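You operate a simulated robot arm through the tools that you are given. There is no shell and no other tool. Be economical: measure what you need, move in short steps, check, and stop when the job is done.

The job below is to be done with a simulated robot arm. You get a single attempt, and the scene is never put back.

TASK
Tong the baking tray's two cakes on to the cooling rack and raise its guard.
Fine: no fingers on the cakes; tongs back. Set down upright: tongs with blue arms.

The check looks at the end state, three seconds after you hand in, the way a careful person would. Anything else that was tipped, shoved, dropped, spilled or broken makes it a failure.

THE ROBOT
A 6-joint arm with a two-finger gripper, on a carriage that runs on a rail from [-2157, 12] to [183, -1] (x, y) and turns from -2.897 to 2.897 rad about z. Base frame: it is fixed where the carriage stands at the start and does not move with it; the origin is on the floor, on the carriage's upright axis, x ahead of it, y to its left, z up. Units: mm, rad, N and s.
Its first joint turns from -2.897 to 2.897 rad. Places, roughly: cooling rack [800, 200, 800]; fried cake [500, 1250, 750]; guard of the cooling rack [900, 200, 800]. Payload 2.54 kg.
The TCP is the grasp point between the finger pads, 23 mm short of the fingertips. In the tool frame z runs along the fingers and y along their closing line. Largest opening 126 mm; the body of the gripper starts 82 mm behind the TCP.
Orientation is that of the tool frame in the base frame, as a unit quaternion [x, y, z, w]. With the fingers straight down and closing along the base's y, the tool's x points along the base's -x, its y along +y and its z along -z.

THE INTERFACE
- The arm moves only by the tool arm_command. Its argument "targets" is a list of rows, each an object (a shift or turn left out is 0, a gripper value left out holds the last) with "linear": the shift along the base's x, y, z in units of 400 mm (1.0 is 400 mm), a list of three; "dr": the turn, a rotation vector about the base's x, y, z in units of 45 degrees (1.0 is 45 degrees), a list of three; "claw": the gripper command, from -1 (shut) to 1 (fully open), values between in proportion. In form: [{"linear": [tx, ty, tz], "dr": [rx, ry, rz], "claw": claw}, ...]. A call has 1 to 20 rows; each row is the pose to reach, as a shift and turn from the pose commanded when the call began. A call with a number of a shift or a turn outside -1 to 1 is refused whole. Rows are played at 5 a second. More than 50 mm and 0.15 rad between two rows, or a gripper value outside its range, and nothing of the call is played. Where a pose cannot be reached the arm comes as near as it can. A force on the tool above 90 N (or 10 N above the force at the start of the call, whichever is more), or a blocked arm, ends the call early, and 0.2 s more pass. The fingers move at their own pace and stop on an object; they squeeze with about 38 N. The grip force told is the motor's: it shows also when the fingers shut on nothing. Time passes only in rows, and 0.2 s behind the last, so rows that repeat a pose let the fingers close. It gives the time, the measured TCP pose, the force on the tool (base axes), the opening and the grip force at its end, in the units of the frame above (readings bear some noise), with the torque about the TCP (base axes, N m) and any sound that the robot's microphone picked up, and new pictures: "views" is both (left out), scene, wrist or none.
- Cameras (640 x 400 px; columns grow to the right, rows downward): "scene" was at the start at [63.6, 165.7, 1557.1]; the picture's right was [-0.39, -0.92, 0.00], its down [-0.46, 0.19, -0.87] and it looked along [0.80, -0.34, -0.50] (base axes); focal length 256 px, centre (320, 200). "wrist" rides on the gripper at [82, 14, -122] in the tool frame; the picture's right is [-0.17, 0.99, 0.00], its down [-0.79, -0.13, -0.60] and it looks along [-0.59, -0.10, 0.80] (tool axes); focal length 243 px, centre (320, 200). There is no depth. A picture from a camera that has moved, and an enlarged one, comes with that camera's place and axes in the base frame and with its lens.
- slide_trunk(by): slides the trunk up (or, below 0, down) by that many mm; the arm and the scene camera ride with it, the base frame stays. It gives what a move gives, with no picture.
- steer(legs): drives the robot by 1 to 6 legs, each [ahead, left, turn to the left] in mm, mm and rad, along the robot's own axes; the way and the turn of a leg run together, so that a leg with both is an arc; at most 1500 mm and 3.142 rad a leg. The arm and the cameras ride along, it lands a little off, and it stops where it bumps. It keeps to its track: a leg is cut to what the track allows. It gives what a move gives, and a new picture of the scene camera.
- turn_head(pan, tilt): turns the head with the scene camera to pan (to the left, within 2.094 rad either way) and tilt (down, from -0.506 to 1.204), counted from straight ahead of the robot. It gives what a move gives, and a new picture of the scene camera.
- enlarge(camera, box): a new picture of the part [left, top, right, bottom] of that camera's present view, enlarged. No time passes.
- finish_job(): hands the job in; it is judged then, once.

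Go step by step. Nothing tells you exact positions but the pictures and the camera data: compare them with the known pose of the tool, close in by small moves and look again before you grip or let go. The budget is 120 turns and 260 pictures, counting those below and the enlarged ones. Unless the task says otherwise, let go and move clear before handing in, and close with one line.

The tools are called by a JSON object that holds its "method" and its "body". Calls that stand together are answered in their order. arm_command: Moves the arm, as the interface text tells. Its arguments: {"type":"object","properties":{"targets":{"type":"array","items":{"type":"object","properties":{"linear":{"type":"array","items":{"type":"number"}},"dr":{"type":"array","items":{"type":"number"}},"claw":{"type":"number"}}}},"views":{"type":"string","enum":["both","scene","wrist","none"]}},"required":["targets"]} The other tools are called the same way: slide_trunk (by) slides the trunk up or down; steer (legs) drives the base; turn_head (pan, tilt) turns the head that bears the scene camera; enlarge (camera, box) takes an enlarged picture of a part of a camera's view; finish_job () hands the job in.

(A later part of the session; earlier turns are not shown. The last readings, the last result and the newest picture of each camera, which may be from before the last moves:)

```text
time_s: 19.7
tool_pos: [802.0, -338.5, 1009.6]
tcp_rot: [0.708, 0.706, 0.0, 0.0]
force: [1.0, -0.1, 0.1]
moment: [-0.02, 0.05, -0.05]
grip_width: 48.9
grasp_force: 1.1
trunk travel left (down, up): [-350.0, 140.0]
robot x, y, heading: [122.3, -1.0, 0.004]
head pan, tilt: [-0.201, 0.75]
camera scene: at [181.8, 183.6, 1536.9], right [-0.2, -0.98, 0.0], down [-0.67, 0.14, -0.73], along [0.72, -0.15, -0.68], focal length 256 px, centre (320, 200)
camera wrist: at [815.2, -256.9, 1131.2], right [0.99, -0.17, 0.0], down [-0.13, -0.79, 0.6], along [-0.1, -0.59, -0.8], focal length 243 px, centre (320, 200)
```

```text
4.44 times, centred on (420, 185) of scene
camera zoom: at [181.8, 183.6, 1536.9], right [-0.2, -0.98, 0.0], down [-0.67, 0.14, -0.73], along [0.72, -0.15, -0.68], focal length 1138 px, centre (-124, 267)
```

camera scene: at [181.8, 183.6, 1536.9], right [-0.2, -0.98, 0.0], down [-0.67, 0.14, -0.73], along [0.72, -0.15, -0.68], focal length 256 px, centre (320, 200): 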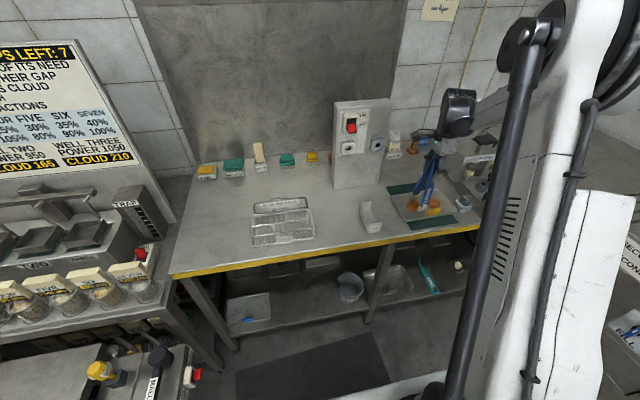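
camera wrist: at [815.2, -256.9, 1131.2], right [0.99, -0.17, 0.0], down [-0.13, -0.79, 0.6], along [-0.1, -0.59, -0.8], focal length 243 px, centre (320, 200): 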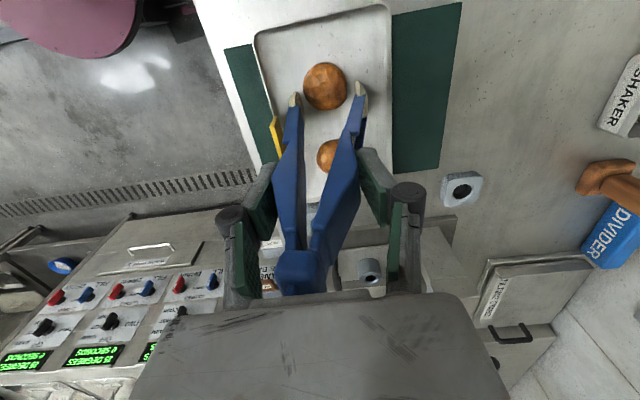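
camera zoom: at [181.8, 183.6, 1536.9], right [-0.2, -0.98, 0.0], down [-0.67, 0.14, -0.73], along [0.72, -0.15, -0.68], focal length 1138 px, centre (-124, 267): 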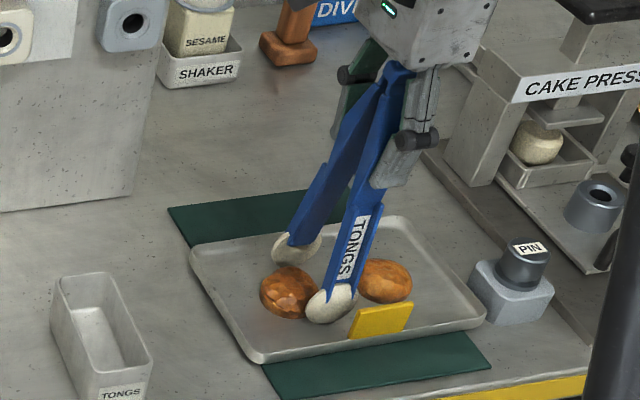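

The tips have reached the tray floor (the tongs slid up slightly in the grip) and sit about 15 mm too far in −y of the cake. I'll lift a little, shift +y and look again.

{"method": "arm_command", "body": {"targets": [{"linear": [0, 0, 0.03]}, {"linear": [0, 0, 0.06]}, {"linear": [-0.008, 0.02, 0.06]}, {"linear": [-0.008, 0.04, 0.06]}, {"linear": [-0.008, 0.04, 0.06]}], "views": "both"}}

{"method": "enlarge", "body": {"camera": "wrist", "box": [240, 50, 400, 210]}}

{"method": "enlarge", "body": {"camera": "scene", "box": [380, 140, 460, 230]}}

```text
time_s: 20.9
tool_pos: [797.4, -320.4, 1033.6]
tcp_rot: [0.709, 0.705, 0.0, 0.001]
force: [-0.8, 0.7, -0.4]
moment: [-0.01, 0.0, 0.0]
grip_width: 49.4
grasp_force: 4.2
trunk travel left (down, up): [-350.0, 140.0]
robot x, y, heading: [119.5, -1.5, 0.003]
head pan, tilt: [-0.201, 0.75]
camera scene: at [181.7, 183.9, 1536.8], right [-0.2, -0.98, 0.0], down [-0.67, 0.14, -0.73], along [0.72, -0.15, -0.68], focal length 256 px, centre (320, 200)
camera wrist: at [811.0, -239.0, 1155.0], right [0.99, -0.17, 0.0], down [-0.13, -0.79, 0.6], along [-0.1, -0.59, -0.8], focal length 243 px, centre (320, 200)
```

scene: 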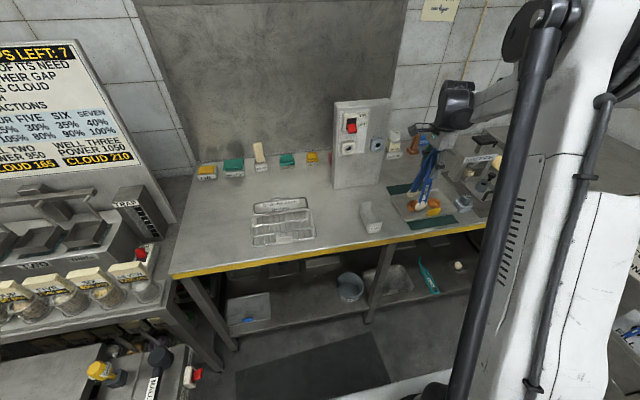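
wrist: 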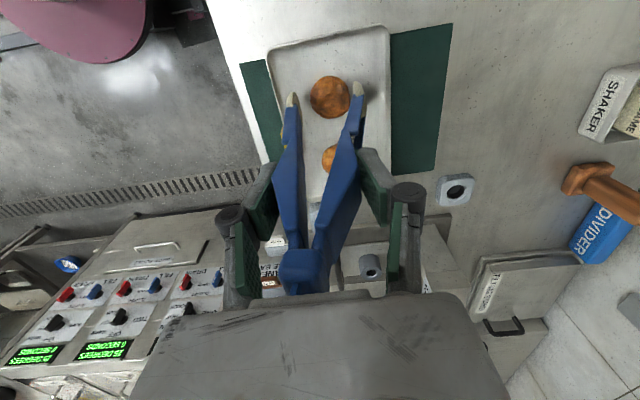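

```text
2.50 times, centred on (320, 130) of wrist
camera zoom: at [811.0, -239.0, 1155.0], right [0.99, -0.17, 0.0], down [-0.13, -0.79, 0.6], along [-0.1, -0.59, -0.8], focal length 606 px, centre (320, 375)
```

zoom: 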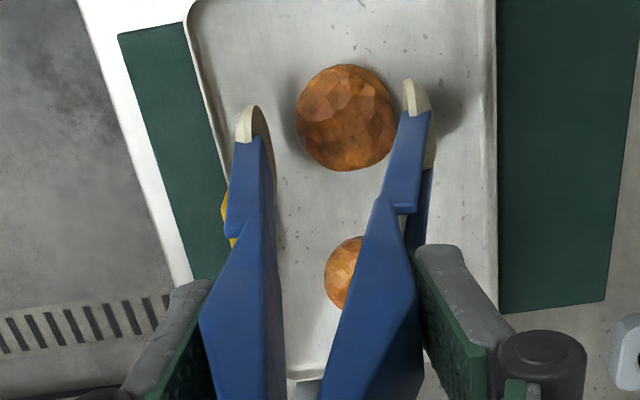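

```text
4.44 times, centred on (420, 185) of scene
camera zoom: at [181.7, 183.9, 1536.8], right [-0.2, -0.98, 0.0], down [-0.67, 0.14, -0.73], along [0.72, -0.15, -0.68], focal length 1138 px, centre (-124, 267)
```

zoom: 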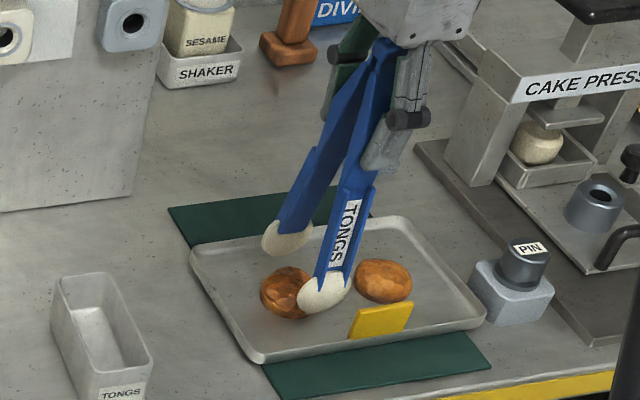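

{"method": "arm_command", "body": {"targets": [{"linear": [0.008, 0.03, 0]}, {"linear": [0.008, 0.03, -0.03]}, {"linear": [0.008, 0.03, -0.058]}, {"linear": [0.008, 0.03, -0.058]}], "views": "both"}}

{"method": "enlarge", "body": {"camera": "wrist", "box": [240, 50, 400, 210]}}

{"method": "enlarge", "body": {"camera": "scene", "box": [380, 140, 460, 230]}}

```text
time_s: 21.9
tool_pos: [800.1, -308.8, 1009.8]
tcp_rot: [0.708, 0.706, 0.0, 0.0]
force: [0.4, -0.4, -0.5]
moment: [0.0, -0.03, -0.03]
grip_width: 48.6
grasp_force: 1.0
trunk travel left (down, up): [-350.0, 140.0]
robot x, y, heading: [121.1, -2.9, 0.002]
head pan, tilt: [-0.201, 0.75]
camera scene: at [181.8, 183.6, 1536.9], right [-0.2, -0.98, 0.0], down [-0.67, 0.14, -0.73], along [0.72, -0.15, -0.68], focal length 256 px, centre (320, 200)
camera wrist: at [815.0, -227.2, 1131.4], right [0.99, -0.17, 0.0], down [-0.13, -0.79, 0.6], along [-0.1, -0.59, -0.8], focal length 243 px, centre (320, 200)
```

scene: 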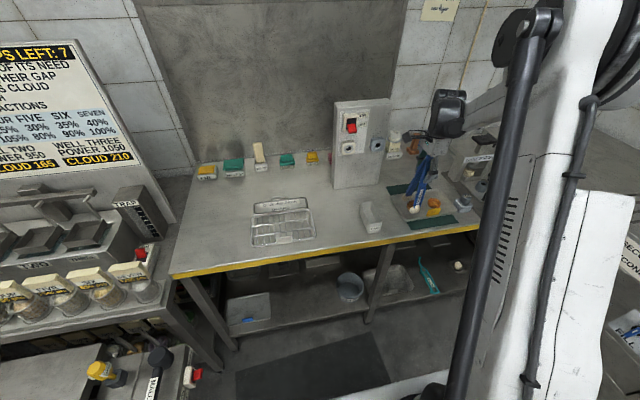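
wrist: 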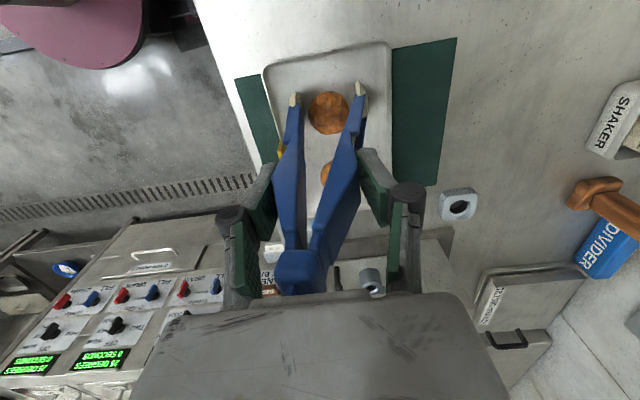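

```text
2.50 times, centred on (320, 130) of wrist
camera zoom: at [815.0, -227.2, 1131.4], right [0.99, -0.17, 0.0], down [-0.13, -0.79, 0.6], along [-0.1, -0.59, -0.8], focal length 606 px, centre (320, 375)
```

zoom: 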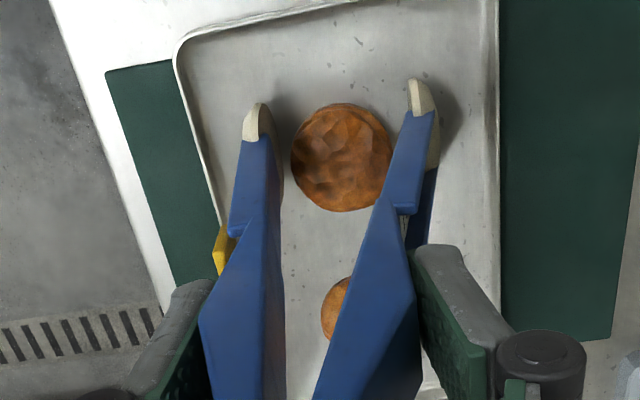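

```text
4.44 times, centred on (420, 185) of scene
camera zoom: at [181.8, 183.6, 1536.9], right [-0.2, -0.98, 0.0], down [-0.67, 0.14, -0.73], along [0.72, -0.15, -0.68], focal length 1138 px, centre (-124, 267)
```

zoom: 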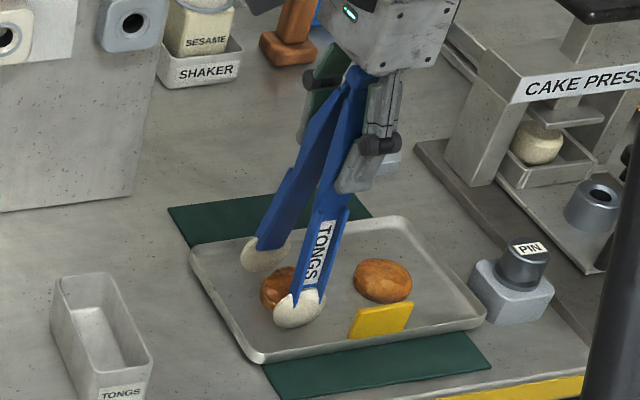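

The spoon tips now flank the first cake. I'll close gradually on it.

{"method": "arm_command", "body": {"targets": [{"linear": [0, -0.006, 0], "claw": -0.25}, {"linear": [0, -0.006, 0], "claw": -0.28}, {"linear": [0, -0.006, 0], "claw": -0.31}, {"linear": [0, -0.006, 0], "claw": -0.34}, {"linear": [0, -0.006, 0], "claw": -0.34}], "views": "both"}}

{"method": "enlarge", "body": {"camera": "wrist", "box": [240, 50, 400, 210]}}

{"method": "enlarge", "body": {"camera": "scene", "box": [380, 140, 460, 230]}}

```text
time_s: 23.1
tool_pos: [801.6, -310.1, 1009.6]
tcp_rot: [0.707, 0.707, 0.0, 0.0]
force: [-0.1, 0.0, 0.0]
moment: [-0.04, 0.03, 0.01]
grip_width: 42.7
grasp_force: 37.9
trunk travel left (down, up): [-350.0, 140.0]
robot x, y, heading: [123.0, -2.5, 0.001]
head pan, tilt: [-0.201, 0.75]
camera scene: at [181.7, 183.7, 1536.9], right [-0.2, -0.98, 0.0], down [-0.67, 0.14, -0.73], along [0.72, -0.15, -0.68], focal length 256 px, centre (320, 200)
camera wrist: at [814.8, -229.3, 1131.1], right [0.99, -0.17, 0.0], down [-0.13, -0.79, 0.6], along [-0.1, -0.59, -0.8], focal length 243 px, centre (320, 200)
```

scene: 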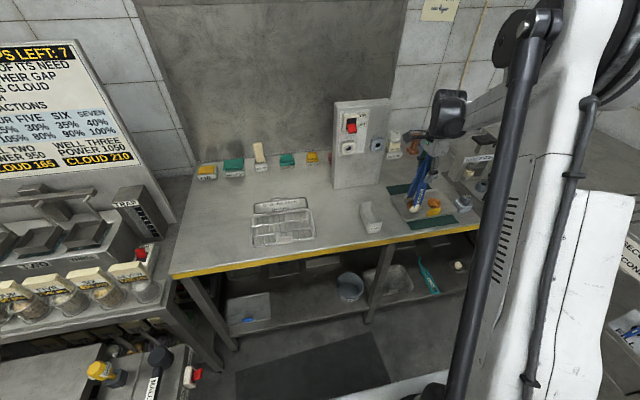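
wrist: 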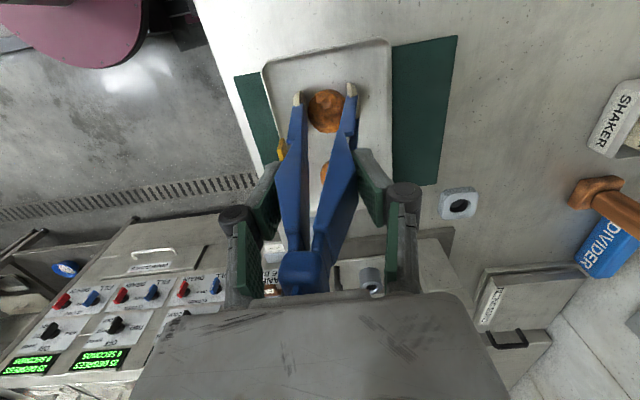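

```text
2.50 times, centred on (320, 130) of wrist
camera zoom: at [814.8, -229.3, 1131.1], right [0.99, -0.17, 0.0], down [-0.13, -0.79, 0.6], along [-0.1, -0.59, -0.8], focal length 606 px, centre (320, 375)
```

zoom: 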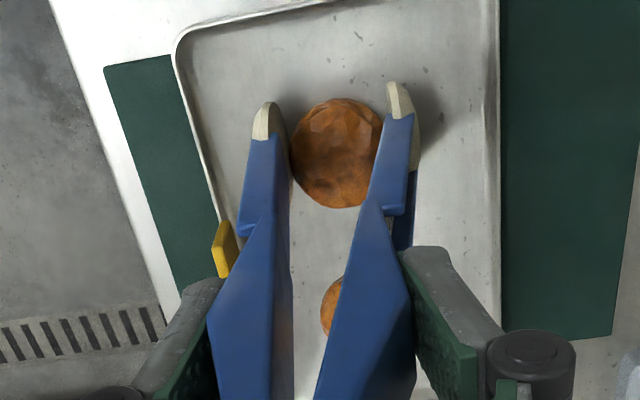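

```text
4.44 times, centred on (420, 185) of scene
camera zoom: at [181.7, 183.7, 1536.9], right [-0.2, -0.98, 0.0], down [-0.67, 0.14, -0.73], along [0.72, -0.15, -0.68], focal length 1138 px, centre (-124, 267)
```

zoom: 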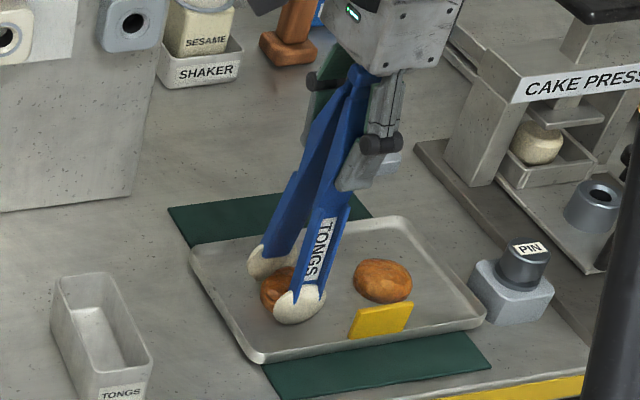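

The tongs have clamped the cake (full grip force). Lifting gently.

{"method": "arm_command", "body": {"targets": [{"linear": [0, 0, 0.01], "claw": -0.36}, {"linear": [0, 0, 0.03], "claw": -0.36}, {"linear": [0, 0, 0.06], "claw": -0.36}, {"linear": [0, 0, 0.11], "claw": -0.36}, {"linear": [0, 0, 0.16], "claw": -0.36}, {"linear": [0, 0, 0.16], "claw": -0.36}], "views": "both"}}

{"method": "enlarge", "body": {"camera": "scene", "box": [380, 130, 460, 230]}}

```text
time_s: 24.5
tool_pos: [799.3, -311.5, 1074.2]
tcp_rot: [0.708, 0.706, 0.0, 0.0]
force: [-0.2, 0.6, -1.2]
moment: [-0.01, 0.01, 0.01]
grip_width: 42.7
grasp_force: 37.7
trunk travel left (down, up): [-350.0, 140.0]
robot x, y, heading: [118.8, 0.3, -0.003]
head pan, tilt: [-0.201, 0.75]
camera scene: at [181.5, 183.8, 1536.8], right [-0.2, -0.98, 0.0], down [-0.67, 0.14, -0.73], along [0.72, -0.15, -0.68], focal length 256 px, centre (320, 200)
camera wrist: at [813.4, -230.4, 1196.6], right [0.99, -0.17, 0.0], down [-0.13, -0.79, 0.6], along [-0.1, -0.59, -0.8], focal length 243 px, centre (320, 200)
```

scene: 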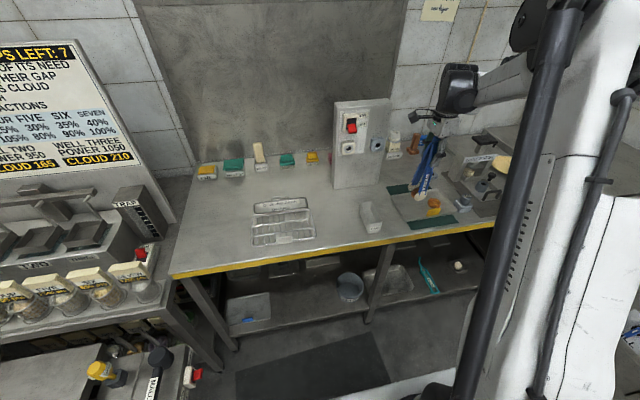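
wrist: 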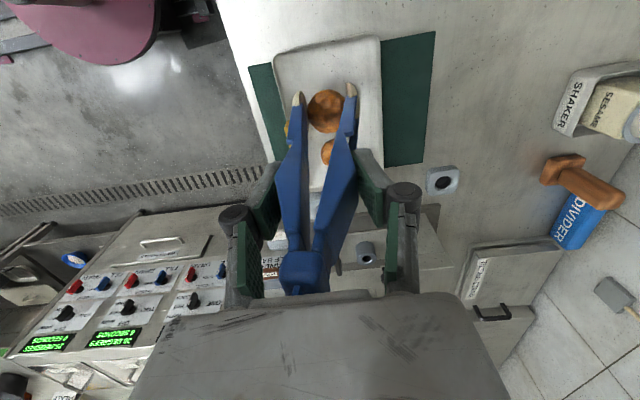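

```text
4.00 times, centred on (420, 180) of scene
camera zoom: at [181.5, 183.8, 1536.8], right [-0.2, -0.98, 0.0], down [-0.67, 0.14, -0.73], along [0.72, -0.15, -0.68], focal length 1024 px, centre (-80, 280)
```

zoom: 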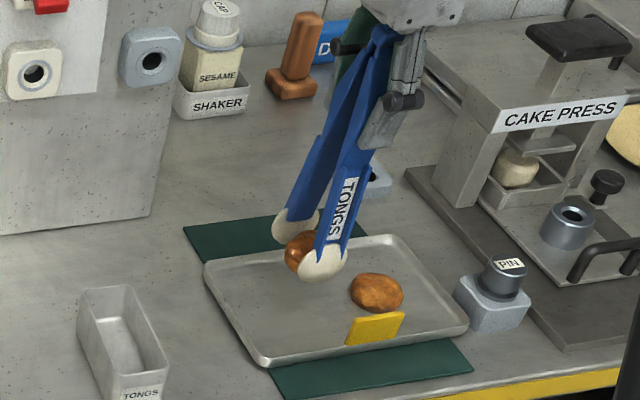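

The cake is lifted securely. Now I'll carry it over to the rack, aiming for its left half near (820,245).

{"method": "arm_command", "body": {"targets": [{"linear": [0, 0, 0.06]}, {"linear": [0, 0.06, 0.1]}, {"linear": [0, 0.14, 0.1]}, {"linear": [0, 0.23, 0.1]}, {"linear": [0, 0.32, 0.1]}, {"linear": [0, 0.41, 0.1]}, {"linear": [0, 0.5, 0.1]}, {"linear": [0, 0.59, 0.1]}, {"linear": [0, 0.68, 0.1]}, {"linear": [0, 0.77, 0.1]}, {"linear": [0, 0.86, 0.1]}, {"linear": [0, 0.93, 0.1]}, {"linear": [0, 0.98, 0.1]}, {"linear": [0, 0.98, 0.1]}], "views": "none"}}

{"method": "arm_command", "body": {"targets": [{"linear": [0, 0.06, 0]}, {"linear": [0, 0.14, 0]}, {"linear": [0, 0.23, 0]}, {"linear": [0, 0.32, 0]}, {"linear": [0, 0.4, 0]}, {"linear": [0, 0.445, 0]}, {"linear": [0, 0.445, 0]}], "views": "both"}}

{"method": "enlarge", "body": {"camera": "scene", "box": [230, 140, 340, 250]}}

{"method": "enlarge", "body": {"camera": "wrist", "box": [200, 30, 440, 210]}}

```text
time_s: 27.5
tool_pos: [799.5, 82.0, 1113.9]
tcp_rot: [0.708, 0.706, 0.001, 0.0]
force: [0.1, 0.2, -1.0]
moment: [-0.02, 0.0, 0.02]
grip_width: 42.9
grasp_force: 38.0
trunk travel left (down, up): [-350.0, 140.0]
robot x, y, heading: [120.4, -0.8, -0.002]
head pan, tilt: [-0.201, 0.75]
```

```text
time_s: 29.1
tool_pos: [801.4, 260.9, 1115.4]
tcp_rot: [0.708, 0.706, 0.0, -0.001]
force: [0.0, 0.1, -2.3]
moment: [0.0, -0.02, 0.01]
grip_width: 42.8
grasp_force: 38.0
trunk travel left (down, up): [-350.0, 140.0]
robot x, y, heading: [119.1, -1.9, -0.003]
head pan, tilt: [-0.201, 0.75]
camera scene: at [181.7, 183.9, 1536.8], right [-0.2, -0.98, 0.0], down [-0.67, 0.14, -0.73], along [0.72, -0.15, -0.68], focal length 256 px, centre (320, 200)
camera wrist: at [814.2, 342.4, 1236.0], right [0.99, -0.17, 0.0], down [-0.13, -0.79, 0.6], along [-0.1, -0.59, -0.8], focal length 243 px, centre (320, 200)
```

scene: 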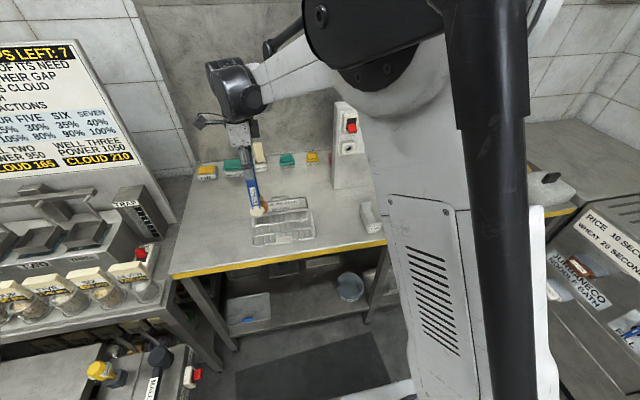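
wrist: 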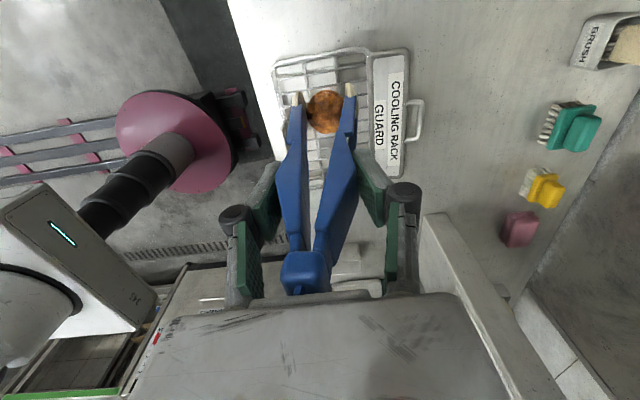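

```text
3.64 times, centred on (285, 195) of scene
camera zoom: at [181.7, 183.9, 1536.8], right [-0.2, -0.98, 0.0], down [-0.67, 0.14, -0.73], along [0.72, -0.15, -0.68], focal length 931 px, centre (447, 218)
```

zoom: 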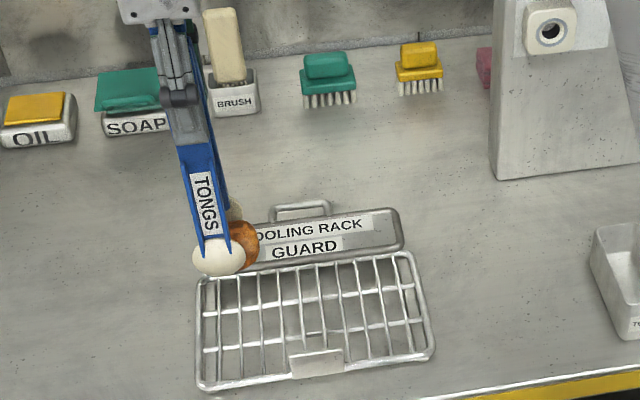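

```text
2.22 times, centred on (320, 120) of wrist
camera zoom: at [814.2, 342.4, 1236.0], right [0.99, -0.17, 0.0], down [-0.13, -0.79, 0.6], along [-0.1, -0.59, -0.8], focal length 539 px, centre (320, 378)
```

zoom: 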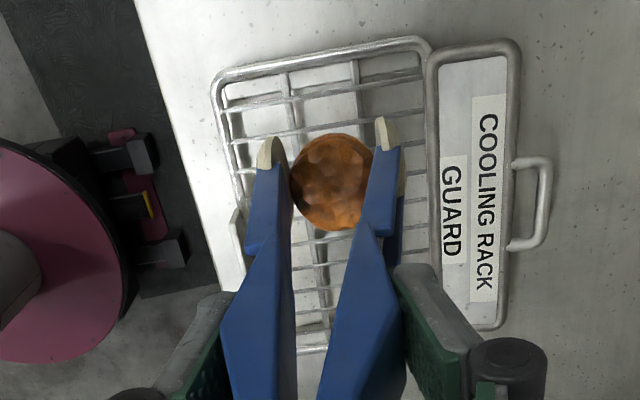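

The cake hovers over the rack's left half, at about (806,253) against the rack's x span 735–871, so it's well centred. Descending partway.

{"method": "arm_command", "body": {"targets": [{"linear": [0, 0, -0.06]}, {"linear": [0, 0, -0.12]}, {"linear": [0, 0, -0.18]}, {"linear": [0, 0, -0.2]}, {"linear": [0, 0, -0.2]}], "views": "both"}}

{"method": "enlarge", "body": {"camera": "scene", "box": [230, 160, 330, 250]}}

{"method": "enlarge", "body": {"camera": "wrist", "box": [200, 30, 440, 210]}}

```text
time_s: 30.3
tool_pos: [802.7, 260.2, 1032.4]
tcp_rot: [0.708, 0.706, 0.0, 0.001]
force: [-0.3, -0.3, -0.7]
moment: [0.0, -0.03, -0.02]
grip_width: 42.7
grasp_force: 38.1
trunk travel left (down, up): [-350.0, 140.0]
robot x, y, heading: [121.1, -0.6, -0.003]
head pan, tilt: [-0.201, 0.75]
camera scene: at [181.7, 183.8, 1536.9], right [-0.2, -0.98, 0.0], down [-0.67, 0.14, -0.73], along [0.72, -0.15, -0.68], focal length 256 px, centre (320, 200)
camera wrist: at [815.3, 340.5, 1154.6], right [0.99, -0.17, 0.0], down [-0.13, -0.79, 0.6], along [-0.1, -0.59, -0.8], focal length 243 px, centre (320, 200)
```

scene: 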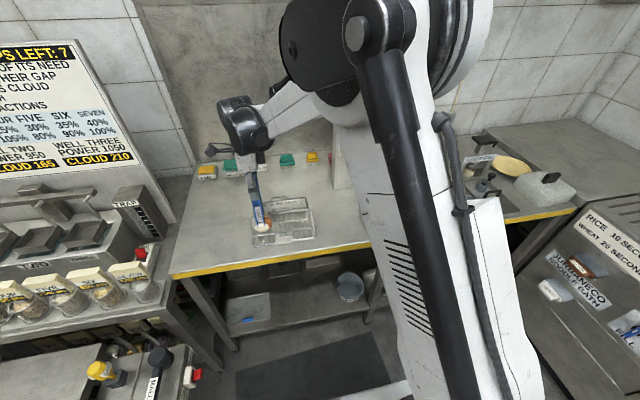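
wrist: 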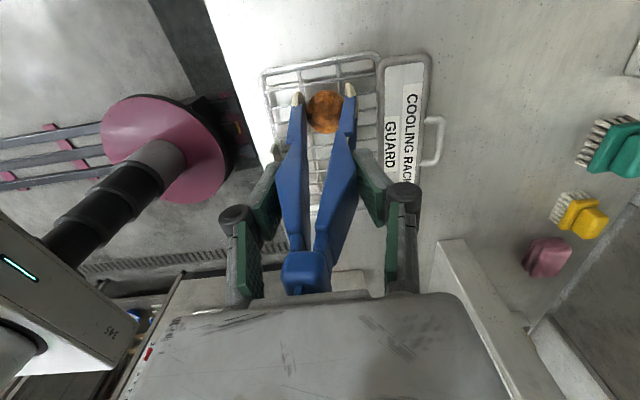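

```text
4.44 times, centred on (280, 205) of scene
camera zoom: at [181.7, 183.8, 1536.9], right [-0.2, -0.98, 0.0], down [-0.67, 0.14, -0.73], along [0.72, -0.15, -0.68], focal length 1138 px, centre (498, 178)
```

zoom: 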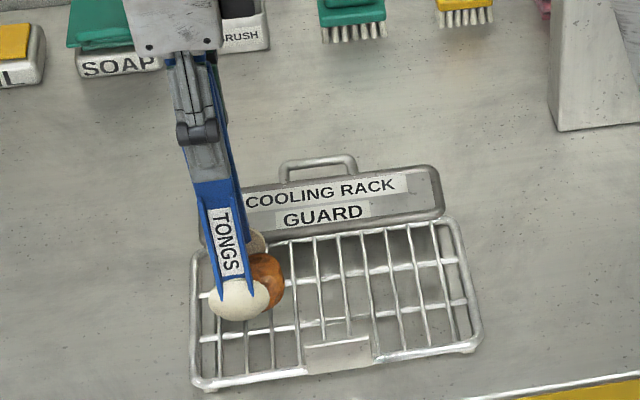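

```text
2.22 times, centred on (320, 120) of wrist
camera zoom: at [815.3, 340.5, 1154.6], right [0.99, -0.17, 0.0], down [-0.13, -0.79, 0.6], along [-0.1, -0.59, -0.8], focal length 539 px, centre (320, 378)
```

zoom: 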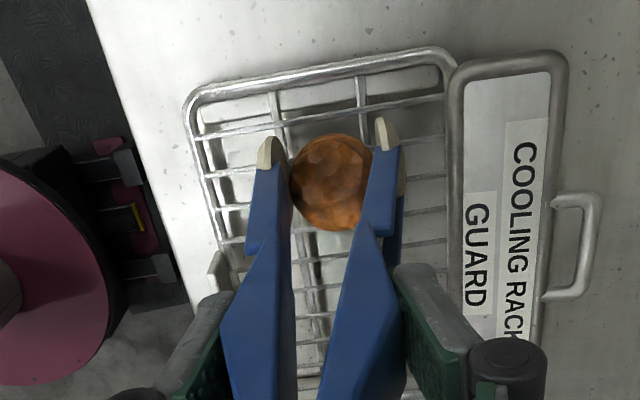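

{"method": "arm_command", "body": {"targets": [{"linear": [0, 0, -0.01]}, {"linear": [0, 0, -0.02]}, {"linear": [0, 0, -0.02]}], "views": "none"}}

{"method": "arm_command", "body": {"targets": [{"linear": [0, 0, -0.01]}, {"linear": [0, 0, -0.01]}], "views": "scene"}}

{"method": "enlarge", "body": {"camera": "scene", "box": [240, 180, 320, 250]}}

```text
time_s: 31.1
tool_pos: [802.8, 258.9, 1024.2]
tcp_rot: [0.708, 0.706, -0.001, 0.0]
force: [-0.3, 0.7, -0.7]
moment: [-0.02, 0.02, -0.01]
grip_width: 42.8
grasp_force: 38.5
trunk travel left (down, up): [-350.0, 140.0]
robot x, y, heading: [118.5, -2.1, -0.004]
head pan, tilt: [-0.201, 0.75]
```

```text
time_s: 31.7
tool_pos: [802.1, 259.9, 1023.0]
tcp_rot: [0.707, 0.707, 0.001, 0.001]
force: [3.2, 0.5, 17.6]
moment: [-0.01, -0.34, -0.01]
grip_width: 42.7
grasp_force: 38.0
trunk travel left (down, up): [-350.0, 140.0]
robot x, y, heading: [122.2, -3.5, -0.002]
head pan, tilt: [-0.201, 0.75]
camera scene: at [180.8, 183.3, 1537.2], right [-0.2, -0.98, 0.0], down [-0.67, 0.14, -0.73], along [0.72, -0.15, -0.68], focal length 256 px, centre (320, 200)
```

scene: 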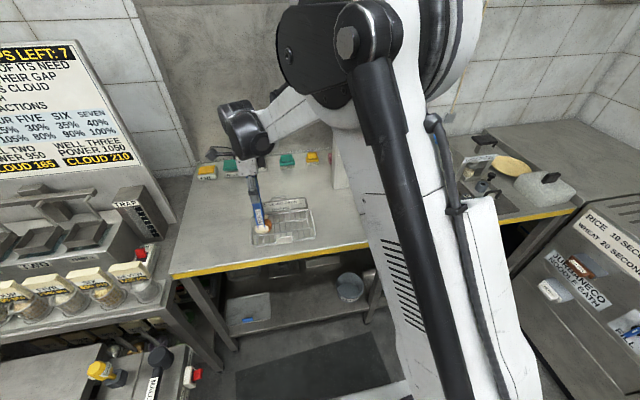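

```text
5.71 times, centred on (280, 215) of scene
camera zoom: at [180.8, 183.3, 1537.2], right [-0.2, -0.98, 0.0], down [-0.67, 0.14, -0.73], along [0.72, -0.15, -0.68], focal length 1463 px, centre (549, 114)
```

zoom: 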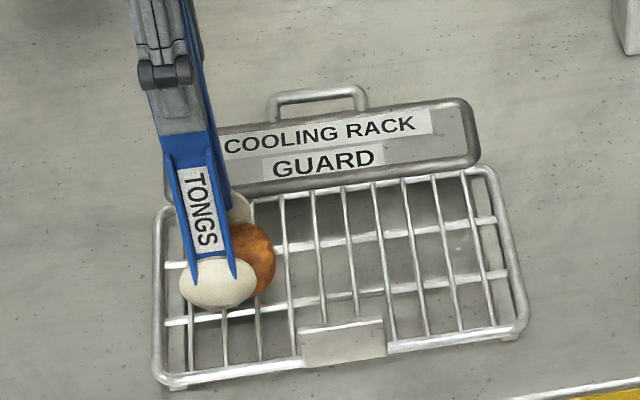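

Contact with the rack is felt. I'll back off 2 mm and ease the tongs open while still holding them.

{"method": "arm_command", "body": {"targets": [{"linear": [0, 0, 0.006]}, {"linear": [0, 0, 0.006], "claw": -0.32}, {"linear": [0, 0, 0.006], "claw": -0.29}, {"linear": [0, 0, 0.006], "claw": -0.26}, {"linear": [0, 0, 0.006], "claw": -0.23}, {"linear": [0, 0, 0.006], "claw": -0.23}], "views": "both"}}

{"method": "enlarge", "body": {"camera": "scene", "box": [240, 180, 320, 250]}}

{"method": "enlarge", "body": {"camera": "wrist", "box": [200, 30, 440, 210]}}

```text
time_s: 33.1
tool_pos: [800.6, 260.5, 1025.1]
tcp_rot: [0.708, 0.706, -0.001, 0.0]
force: [-0.2, -0.2, -0.1]
moment: [0.0, -0.02, 0.02]
grip_width: 49.0
grasp_force: 3.4
trunk travel left (down, up): [-350.0, 140.0]
robot x, y, heading: [122.3, 0.7, 0.0]
head pan, tilt: [-0.201, 0.75]
camera scene: at [181.7, 183.8, 1536.9], right [-0.2, -0.98, 0.0], down [-0.67, 0.14, -0.73], along [0.72, -0.15, -0.68], focal length 256 px, centre (320, 200)
camera wrist: at [814.5, 340.8, 1145.8], right [0.99, -0.17, 0.0], down [-0.13, -0.79, 0.6], along [-0.1, -0.59, -0.8], focal length 243 px, centre (320, 200)
```

scene: 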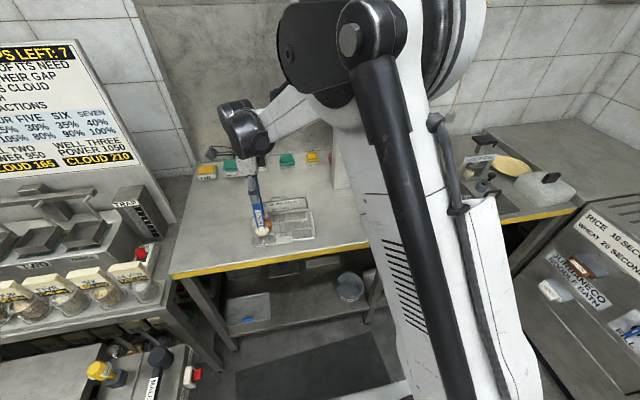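
wrist: 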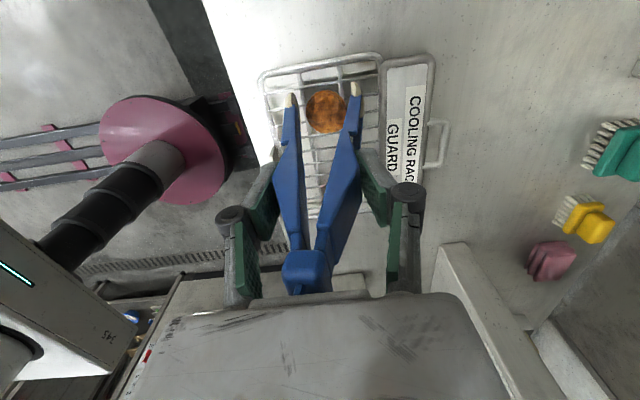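

```text
5.71 times, centred on (280, 215) of scene
camera zoom: at [181.7, 183.8, 1536.9], right [-0.2, -0.98, 0.0], down [-0.67, 0.14, -0.73], along [0.72, -0.15, -0.68], focal length 1463 px, centre (549, 114)
```

zoom: 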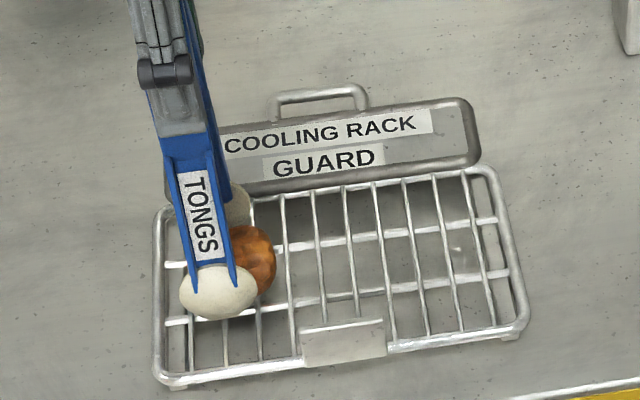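

```text
2.22 times, centred on (320, 120) of wrist
camera zoom: at [814.5, 340.8, 1145.8], right [0.99, -0.17, 0.0], down [-0.13, -0.79, 0.6], along [-0.1, -0.59, -0.8], focal length 539 px, centre (320, 378)
```

zoom: 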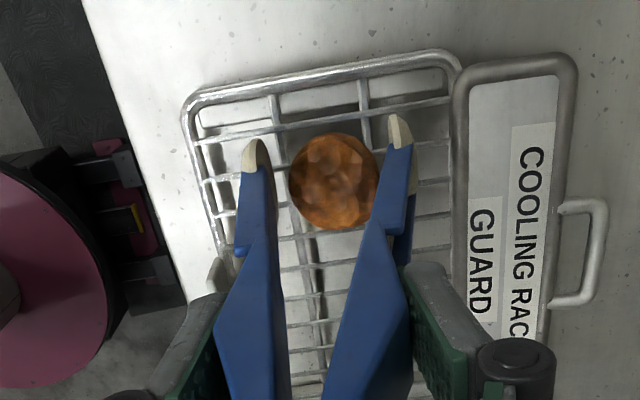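

The cake is released. Lifting the tongs straight up.

{"method": "arm_command", "body": {"targets": [{"linear": [0, 0, 0.01]}, {"linear": [0, 0, 0.03]}, {"linear": [0, 0, 0.08]}, {"linear": [0, 0, 0.15]}, {"linear": [0, 0, 0.22]}, {"linear": [0, 0, 0.22]}], "views": "both"}}

{"method": "enlarge", "body": {"camera": "scene", "box": [230, 130, 330, 250]}}

{"method": "enlarge", "body": {"camera": "wrist", "box": [200, 30, 440, 280]}}

```text
time_s: 34.5
tool_pos: [799.5, 260.8, 1114.4]
tcp_rot: [0.708, 0.706, 0.0, 0.0]
force: [0.4, -0.8, -0.4]
moment: [0.02, 0.01, 0.01]
grip_width: 48.6
grasp_force: 3.9
trunk travel left (down, up): [-350.0, 140.0]
robot x, y, heading: [119.1, 1.4, -0.002]
head pan, tilt: [-0.201, 0.75]
camera scene: at [181.5, 183.7, 1536.9], right [-0.2, -0.98, 0.0], down [-0.67, 0.14, -0.73], along [0.72, -0.15, -0.68], focal length 256 px, centre (320, 200)
camera wrist: at [812.7, 342.0, 1236.4], right [0.99, -0.17, 0.0], down [-0.13, -0.79, 0.6], along [-0.1, -0.59, -0.8], focal length 243 px, centre (320, 200)
```

scene: 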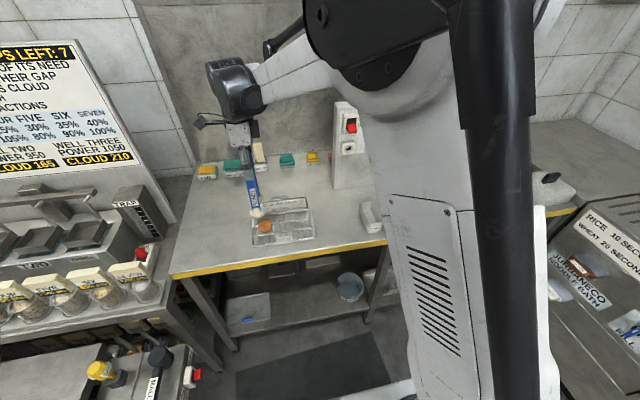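
wrist: 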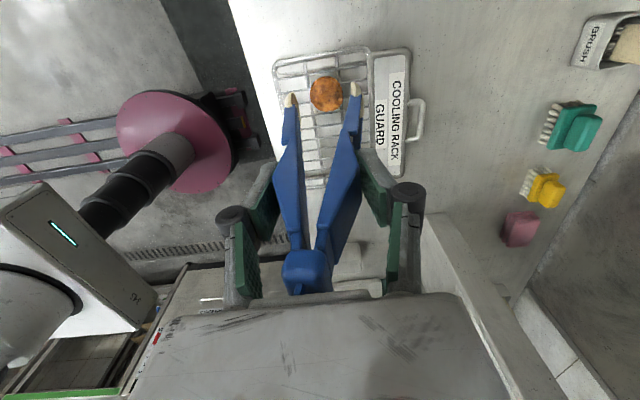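

```text
3.33 times, centred on (280, 190) of scene
camera zoom: at [181.5, 183.7, 1536.9], right [-0.2, -0.98, 0.0], down [-0.67, 0.14, -0.73], along [0.72, -0.15, -0.68], focal length 854 px, centre (453, 233)
```

zoom: 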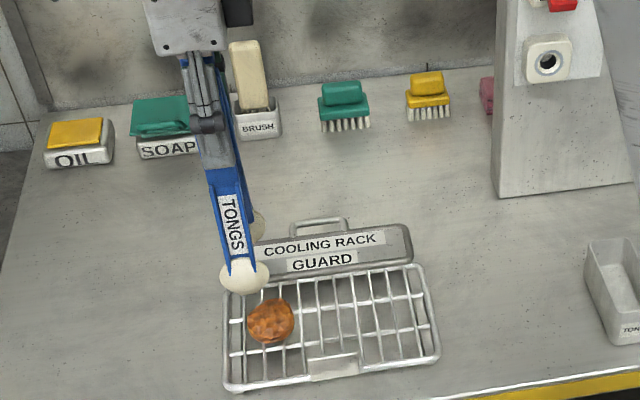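

```text
1.60 times, centred on (320, 155) of wrist
camera zoom: at [812.7, 342.0, 1236.4], right [0.99, -0.17, 0.0], down [-0.13, -0.79, 0.6], along [-0.1, -0.59, -0.8], focal length 388 px, centre (320, 272)
```

zoom: 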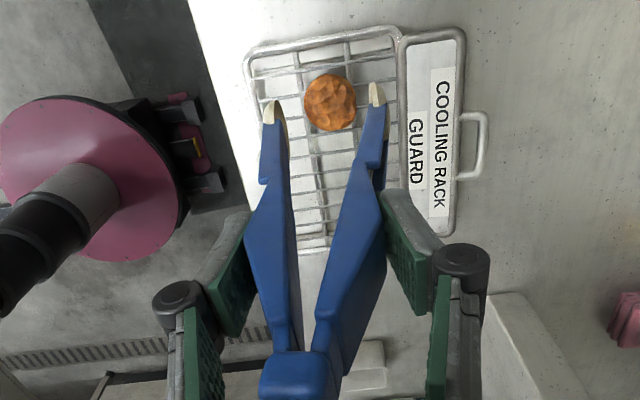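

First cake is sitting well on the rack. Now back to the tray for the second cake, TCP target about (800,-400).

{"method": "arm_command", "body": {"targets": [{"linear": [0, -0.06, 0]}, {"linear": [0, -0.15, 0]}, {"linear": [0, -0.25, 0]}, {"linear": [0, -0.35, 0]}, {"linear": [0, -0.45, 0]}, {"linear": [0, -0.55, 0]}, {"linear": [0, -0.65, 0]}, {"linear": [0, -0.75, 0]}, {"linear": [0, -0.85, 0]}, {"linear": [0, -0.95, 0]}, {"linear": [0, -1, 0]}], "views": "none"}}

{"method": "arm_command", "body": {"targets": [{"linear": [0, -0.06, 0]}, {"linear": [0, -0.15, 0]}, {"linear": [0, -0.25, 0]}, {"linear": [0, -0.35, 0]}, {"linear": [0, -0.45, 0]}, {"linear": [0, -0.55, 0]}, {"linear": [0, -0.62, 0]}, {"linear": [0, -0.65, 0]}, {"linear": [0, -0.65, -0.08]}, {"linear": [0, -0.65, -0.16]}, {"linear": [0, -0.65, -0.16]}], "views": "both"}}

{"method": "enlarge", "body": {"camera": "wrist", "box": [240, 50, 400, 210]}}

{"method": "enlarge", "body": {"camera": "scene", "box": [380, 140, 460, 230]}}

```text
time_s: 36.9
tool_pos: [801.7, -141.4, 1111.6]
tcp_rot: [0.708, 0.706, 0.0, 0.0]
force: [-0.4, -0.2, -1.0]
moment: [-0.01, 0.0, -0.03]
grip_width: 48.6
grasp_force: 4.2
trunk travel left (down, up): [-350.0, 140.0]
robot x, y, heading: [119.3, 1.1, 0.001]
head pan, tilt: [-0.201, 0.75]
```

```text
time_s: 39.3
tool_pos: [801.2, -399.0, 1050.3]
tcp_rot: [0.707, 0.707, 0.0, 0.0]
force: [0.7, -0.1, -0.4]
moment: [0.0, 0.03, 0.01]
grip_width: 48.4
grasp_force: 3.5
trunk travel left (down, up): [-350.0, 140.0]
robot x, y, heading: [118.2, 2.7, -0.001]
head pan, tilt: [-0.201, 0.75]
camera scene: at [181.8, 183.6, 1536.9], right [-0.2, -0.98, 0.0], down [-0.67, 0.14, -0.73], along [0.72, -0.15, -0.68], focal length 256 px, centre (320, 200)
camera wrist: at [815.5, -318.7, 1171.4], right [0.99, -0.17, 0.0], down [-0.13, -0.79, 0.6], along [-0.1, -0.59, -0.8], focal length 243 px, centre (320, 200)
```

scene: 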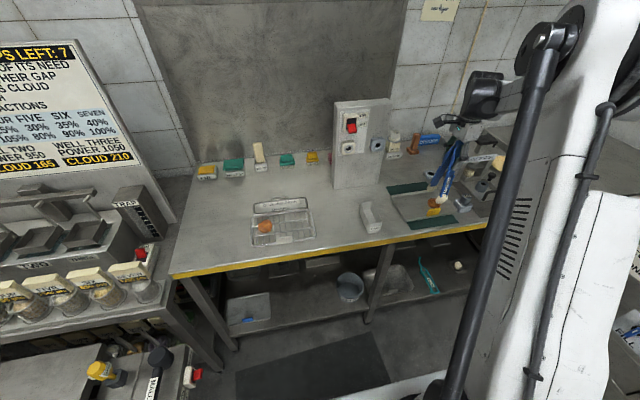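
wrist: 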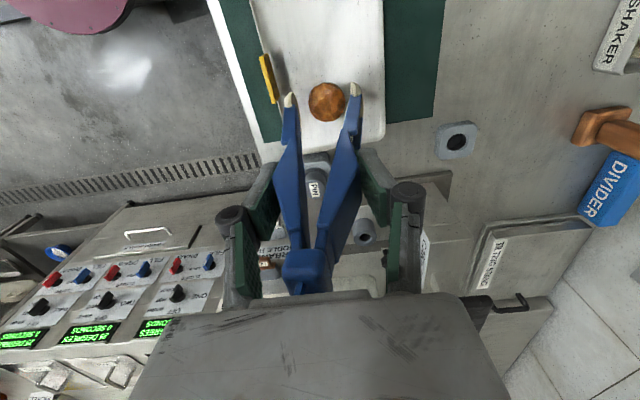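

```text
2.50 times, centred on (320, 130) of wrist
camera zoom: at [815.5, -318.7, 1171.4], right [0.99, -0.17, 0.0], down [-0.13, -0.79, 0.6], along [-0.1, -0.59, -0.8], focal length 606 px, centre (320, 375)
```

zoom: 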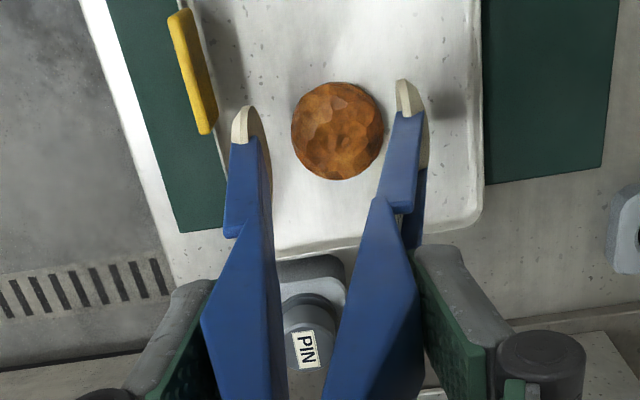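

```text
4.44 times, centred on (420, 185) of scene
camera zoom: at [181.8, 183.6, 1536.9], right [-0.2, -0.98, 0.0], down [-0.67, 0.14, -0.73], along [0.72, -0.15, -0.68], focal length 1138 px, centre (-124, 267)
```

zoom: 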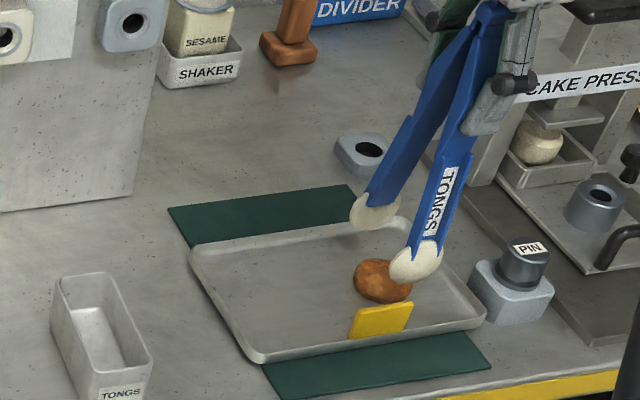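

The second cake sits within ~3 mm of the same relative grip position as before. I'll correct and descend.

{"method": "arm_command", "body": {"targets": [{"linear": [0.007, 0, 0]}, {"linear": [0.007, 0, -0.05]}, {"linear": [0.007, 0, -0.08]}, {"linear": [0.007, 0, -0.1]}, {"linear": [0.007, 0, -0.1]}], "views": "both"}}

{"method": "enlarge", "body": {"camera": "wrist", "box": [240, 50, 400, 210]}}

{"method": "enlarge", "body": {"camera": "scene", "box": [380, 140, 460, 230]}}

```text
time_s: 40.5
tool_pos: [803.4, -400.0, 1008.5]
tcp_rot: [0.708, 0.706, 0.0, 0.0]
force: [-0.5, -0.5, -1.0]
moment: [0.01, -0.03, 0.01]
grip_width: 51.0
grasp_force: 1.5
trunk travel left (down, up): [-350.0, 140.0]
robot x, y, heading: [116.1, -1.8, -0.003]
head pan, tilt: [-0.201, 0.75]
camera scene: at [181.7, 183.7, 1536.9], right [-0.2, -0.98, 0.0], down [-0.67, 0.14, -0.73], along [0.72, -0.15, -0.68], focal length 256 px, centre (320, 200)
camera wrist: at [816.8, -319.5, 1130.2], right [0.99, -0.17, 0.0], down [-0.13, -0.79, 0.6], along [-0.1, -0.59, -0.8], focal length 243 px, centre (320, 200)
```

scene: 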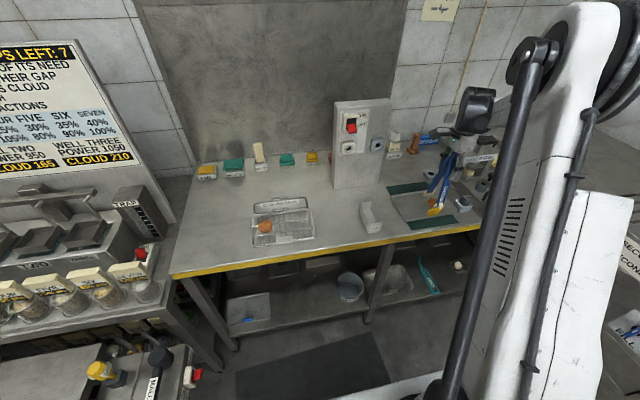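
wrist: 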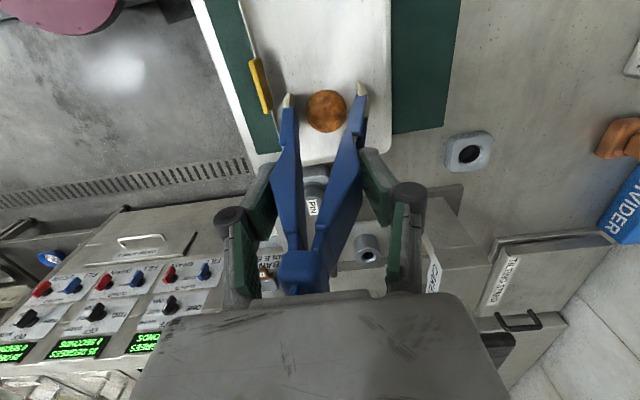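

```text
2.50 times, centred on (320, 130) of wrist
camera zoom: at [816.8, -319.5, 1130.2], right [0.99, -0.17, 0.0], down [-0.13, -0.79, 0.6], along [-0.1, -0.59, -0.8], focal length 606 px, centre (320, 375)
```

zoom: 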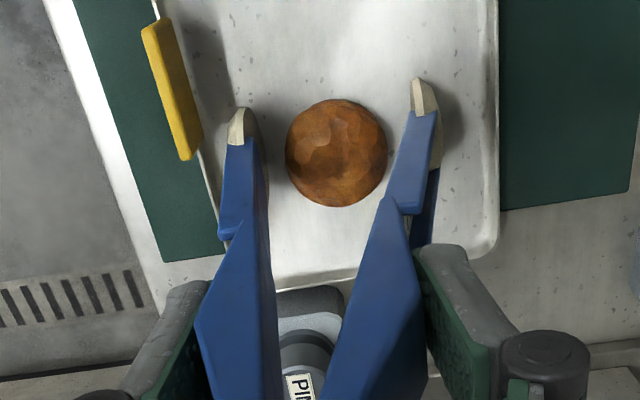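

```text
4.44 times, centred on (420, 185) of scene
camera zoom: at [181.7, 183.7, 1536.9], right [-0.2, -0.98, 0.0], down [-0.67, 0.14, -0.73], along [0.72, -0.15, -0.68], focal length 1138 px, centre (-124, 267)
```

zoom: 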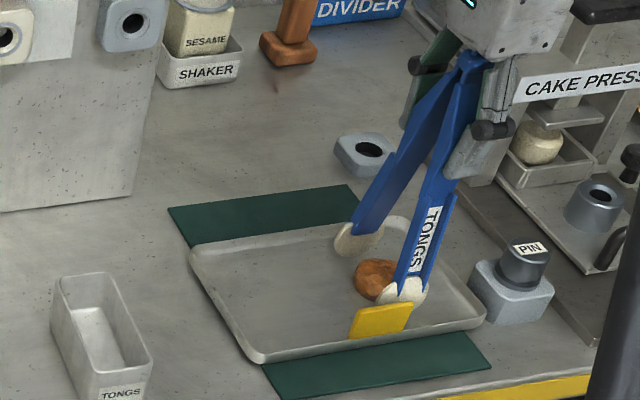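

{"method": "arm_command", "body": {"targets": [{"claw": -0.25}, {"claw": -0.28}, {"claw": -0.31}, {"claw": -0.34}, {"claw": -0.36}, {"claw": -0.36}], "views": "both"}}

{"method": "enlarge", "body": {"camera": "wrist", "box": [240, 50, 400, 210]}}

{"method": "enlarge", "body": {"camera": "scene", "box": [380, 140, 460, 230]}}

```text
time_s: 41.9
tool_pos: [803.2, -401.5, 1009.2]
tcp_rot: [0.708, 0.706, -0.001, 0.0]
force: [0.2, -0.5, -0.2]
moment: [0.03, 0.02, 0.02]
grip_width: 42.8
grasp_force: 38.2
trunk travel left (down, up): [-350.0, 140.0]
robot x, y, heading: [120.1, 3.1, -0.004]
head pan, tilt: [-0.201, 0.75]
camera scene: at [181.7, 183.7, 1536.9], right [-0.2, -0.98, 0.0], down [-0.67, 0.14, -0.73], along [0.72, -0.15, -0.68], focal length 256 px, centre (320, 200)
camera wrist: at [816.8, -319.5, 1130.3], right [0.99, -0.17, 0.0], down [-0.13, -0.79, 0.6], along [-0.1, -0.59, -0.8], focal length 243 px, centre (320, 200)
```

scene: 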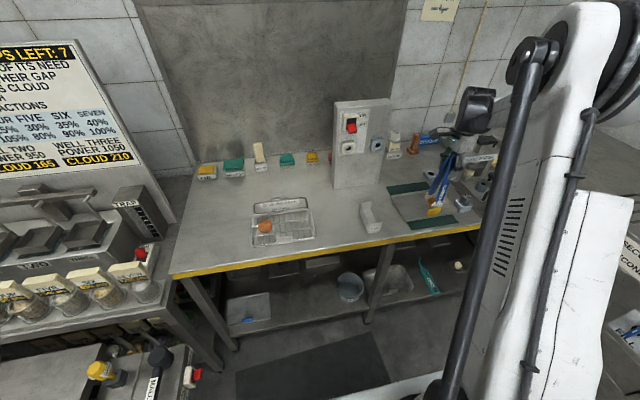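
wrist: 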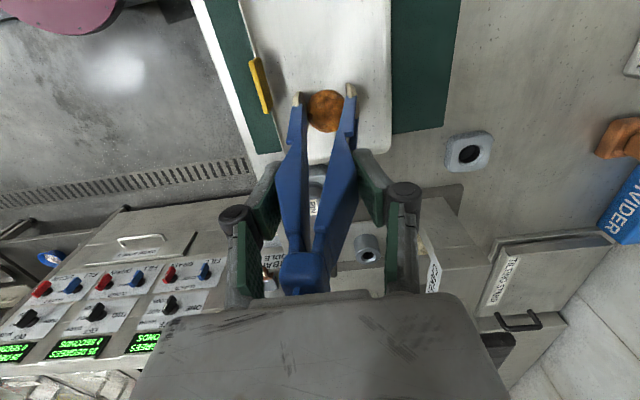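

```text
2.50 times, centred on (320, 130) of wrist
camera zoom: at [816.8, -319.5, 1130.3], right [0.99, -0.17, 0.0], down [-0.13, -0.79, 0.6], along [-0.1, -0.59, -0.8], focal length 606 px, centre (320, 375)
```

zoom: 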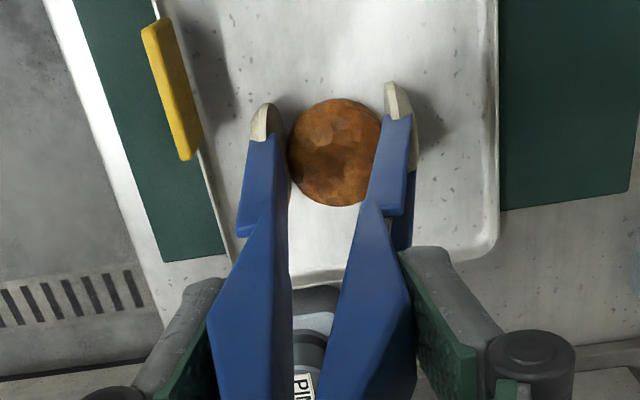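

```text
4.44 times, centred on (420, 185) of scene
camera zoom: at [181.7, 183.7, 1536.9], right [-0.2, -0.98, 0.0], down [-0.67, 0.14, -0.73], along [0.72, -0.15, -0.68], focal length 1138 px, centre (-124, 267)
```

zoom: 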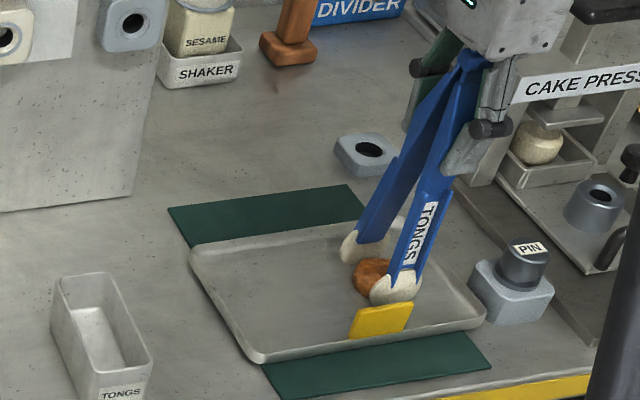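

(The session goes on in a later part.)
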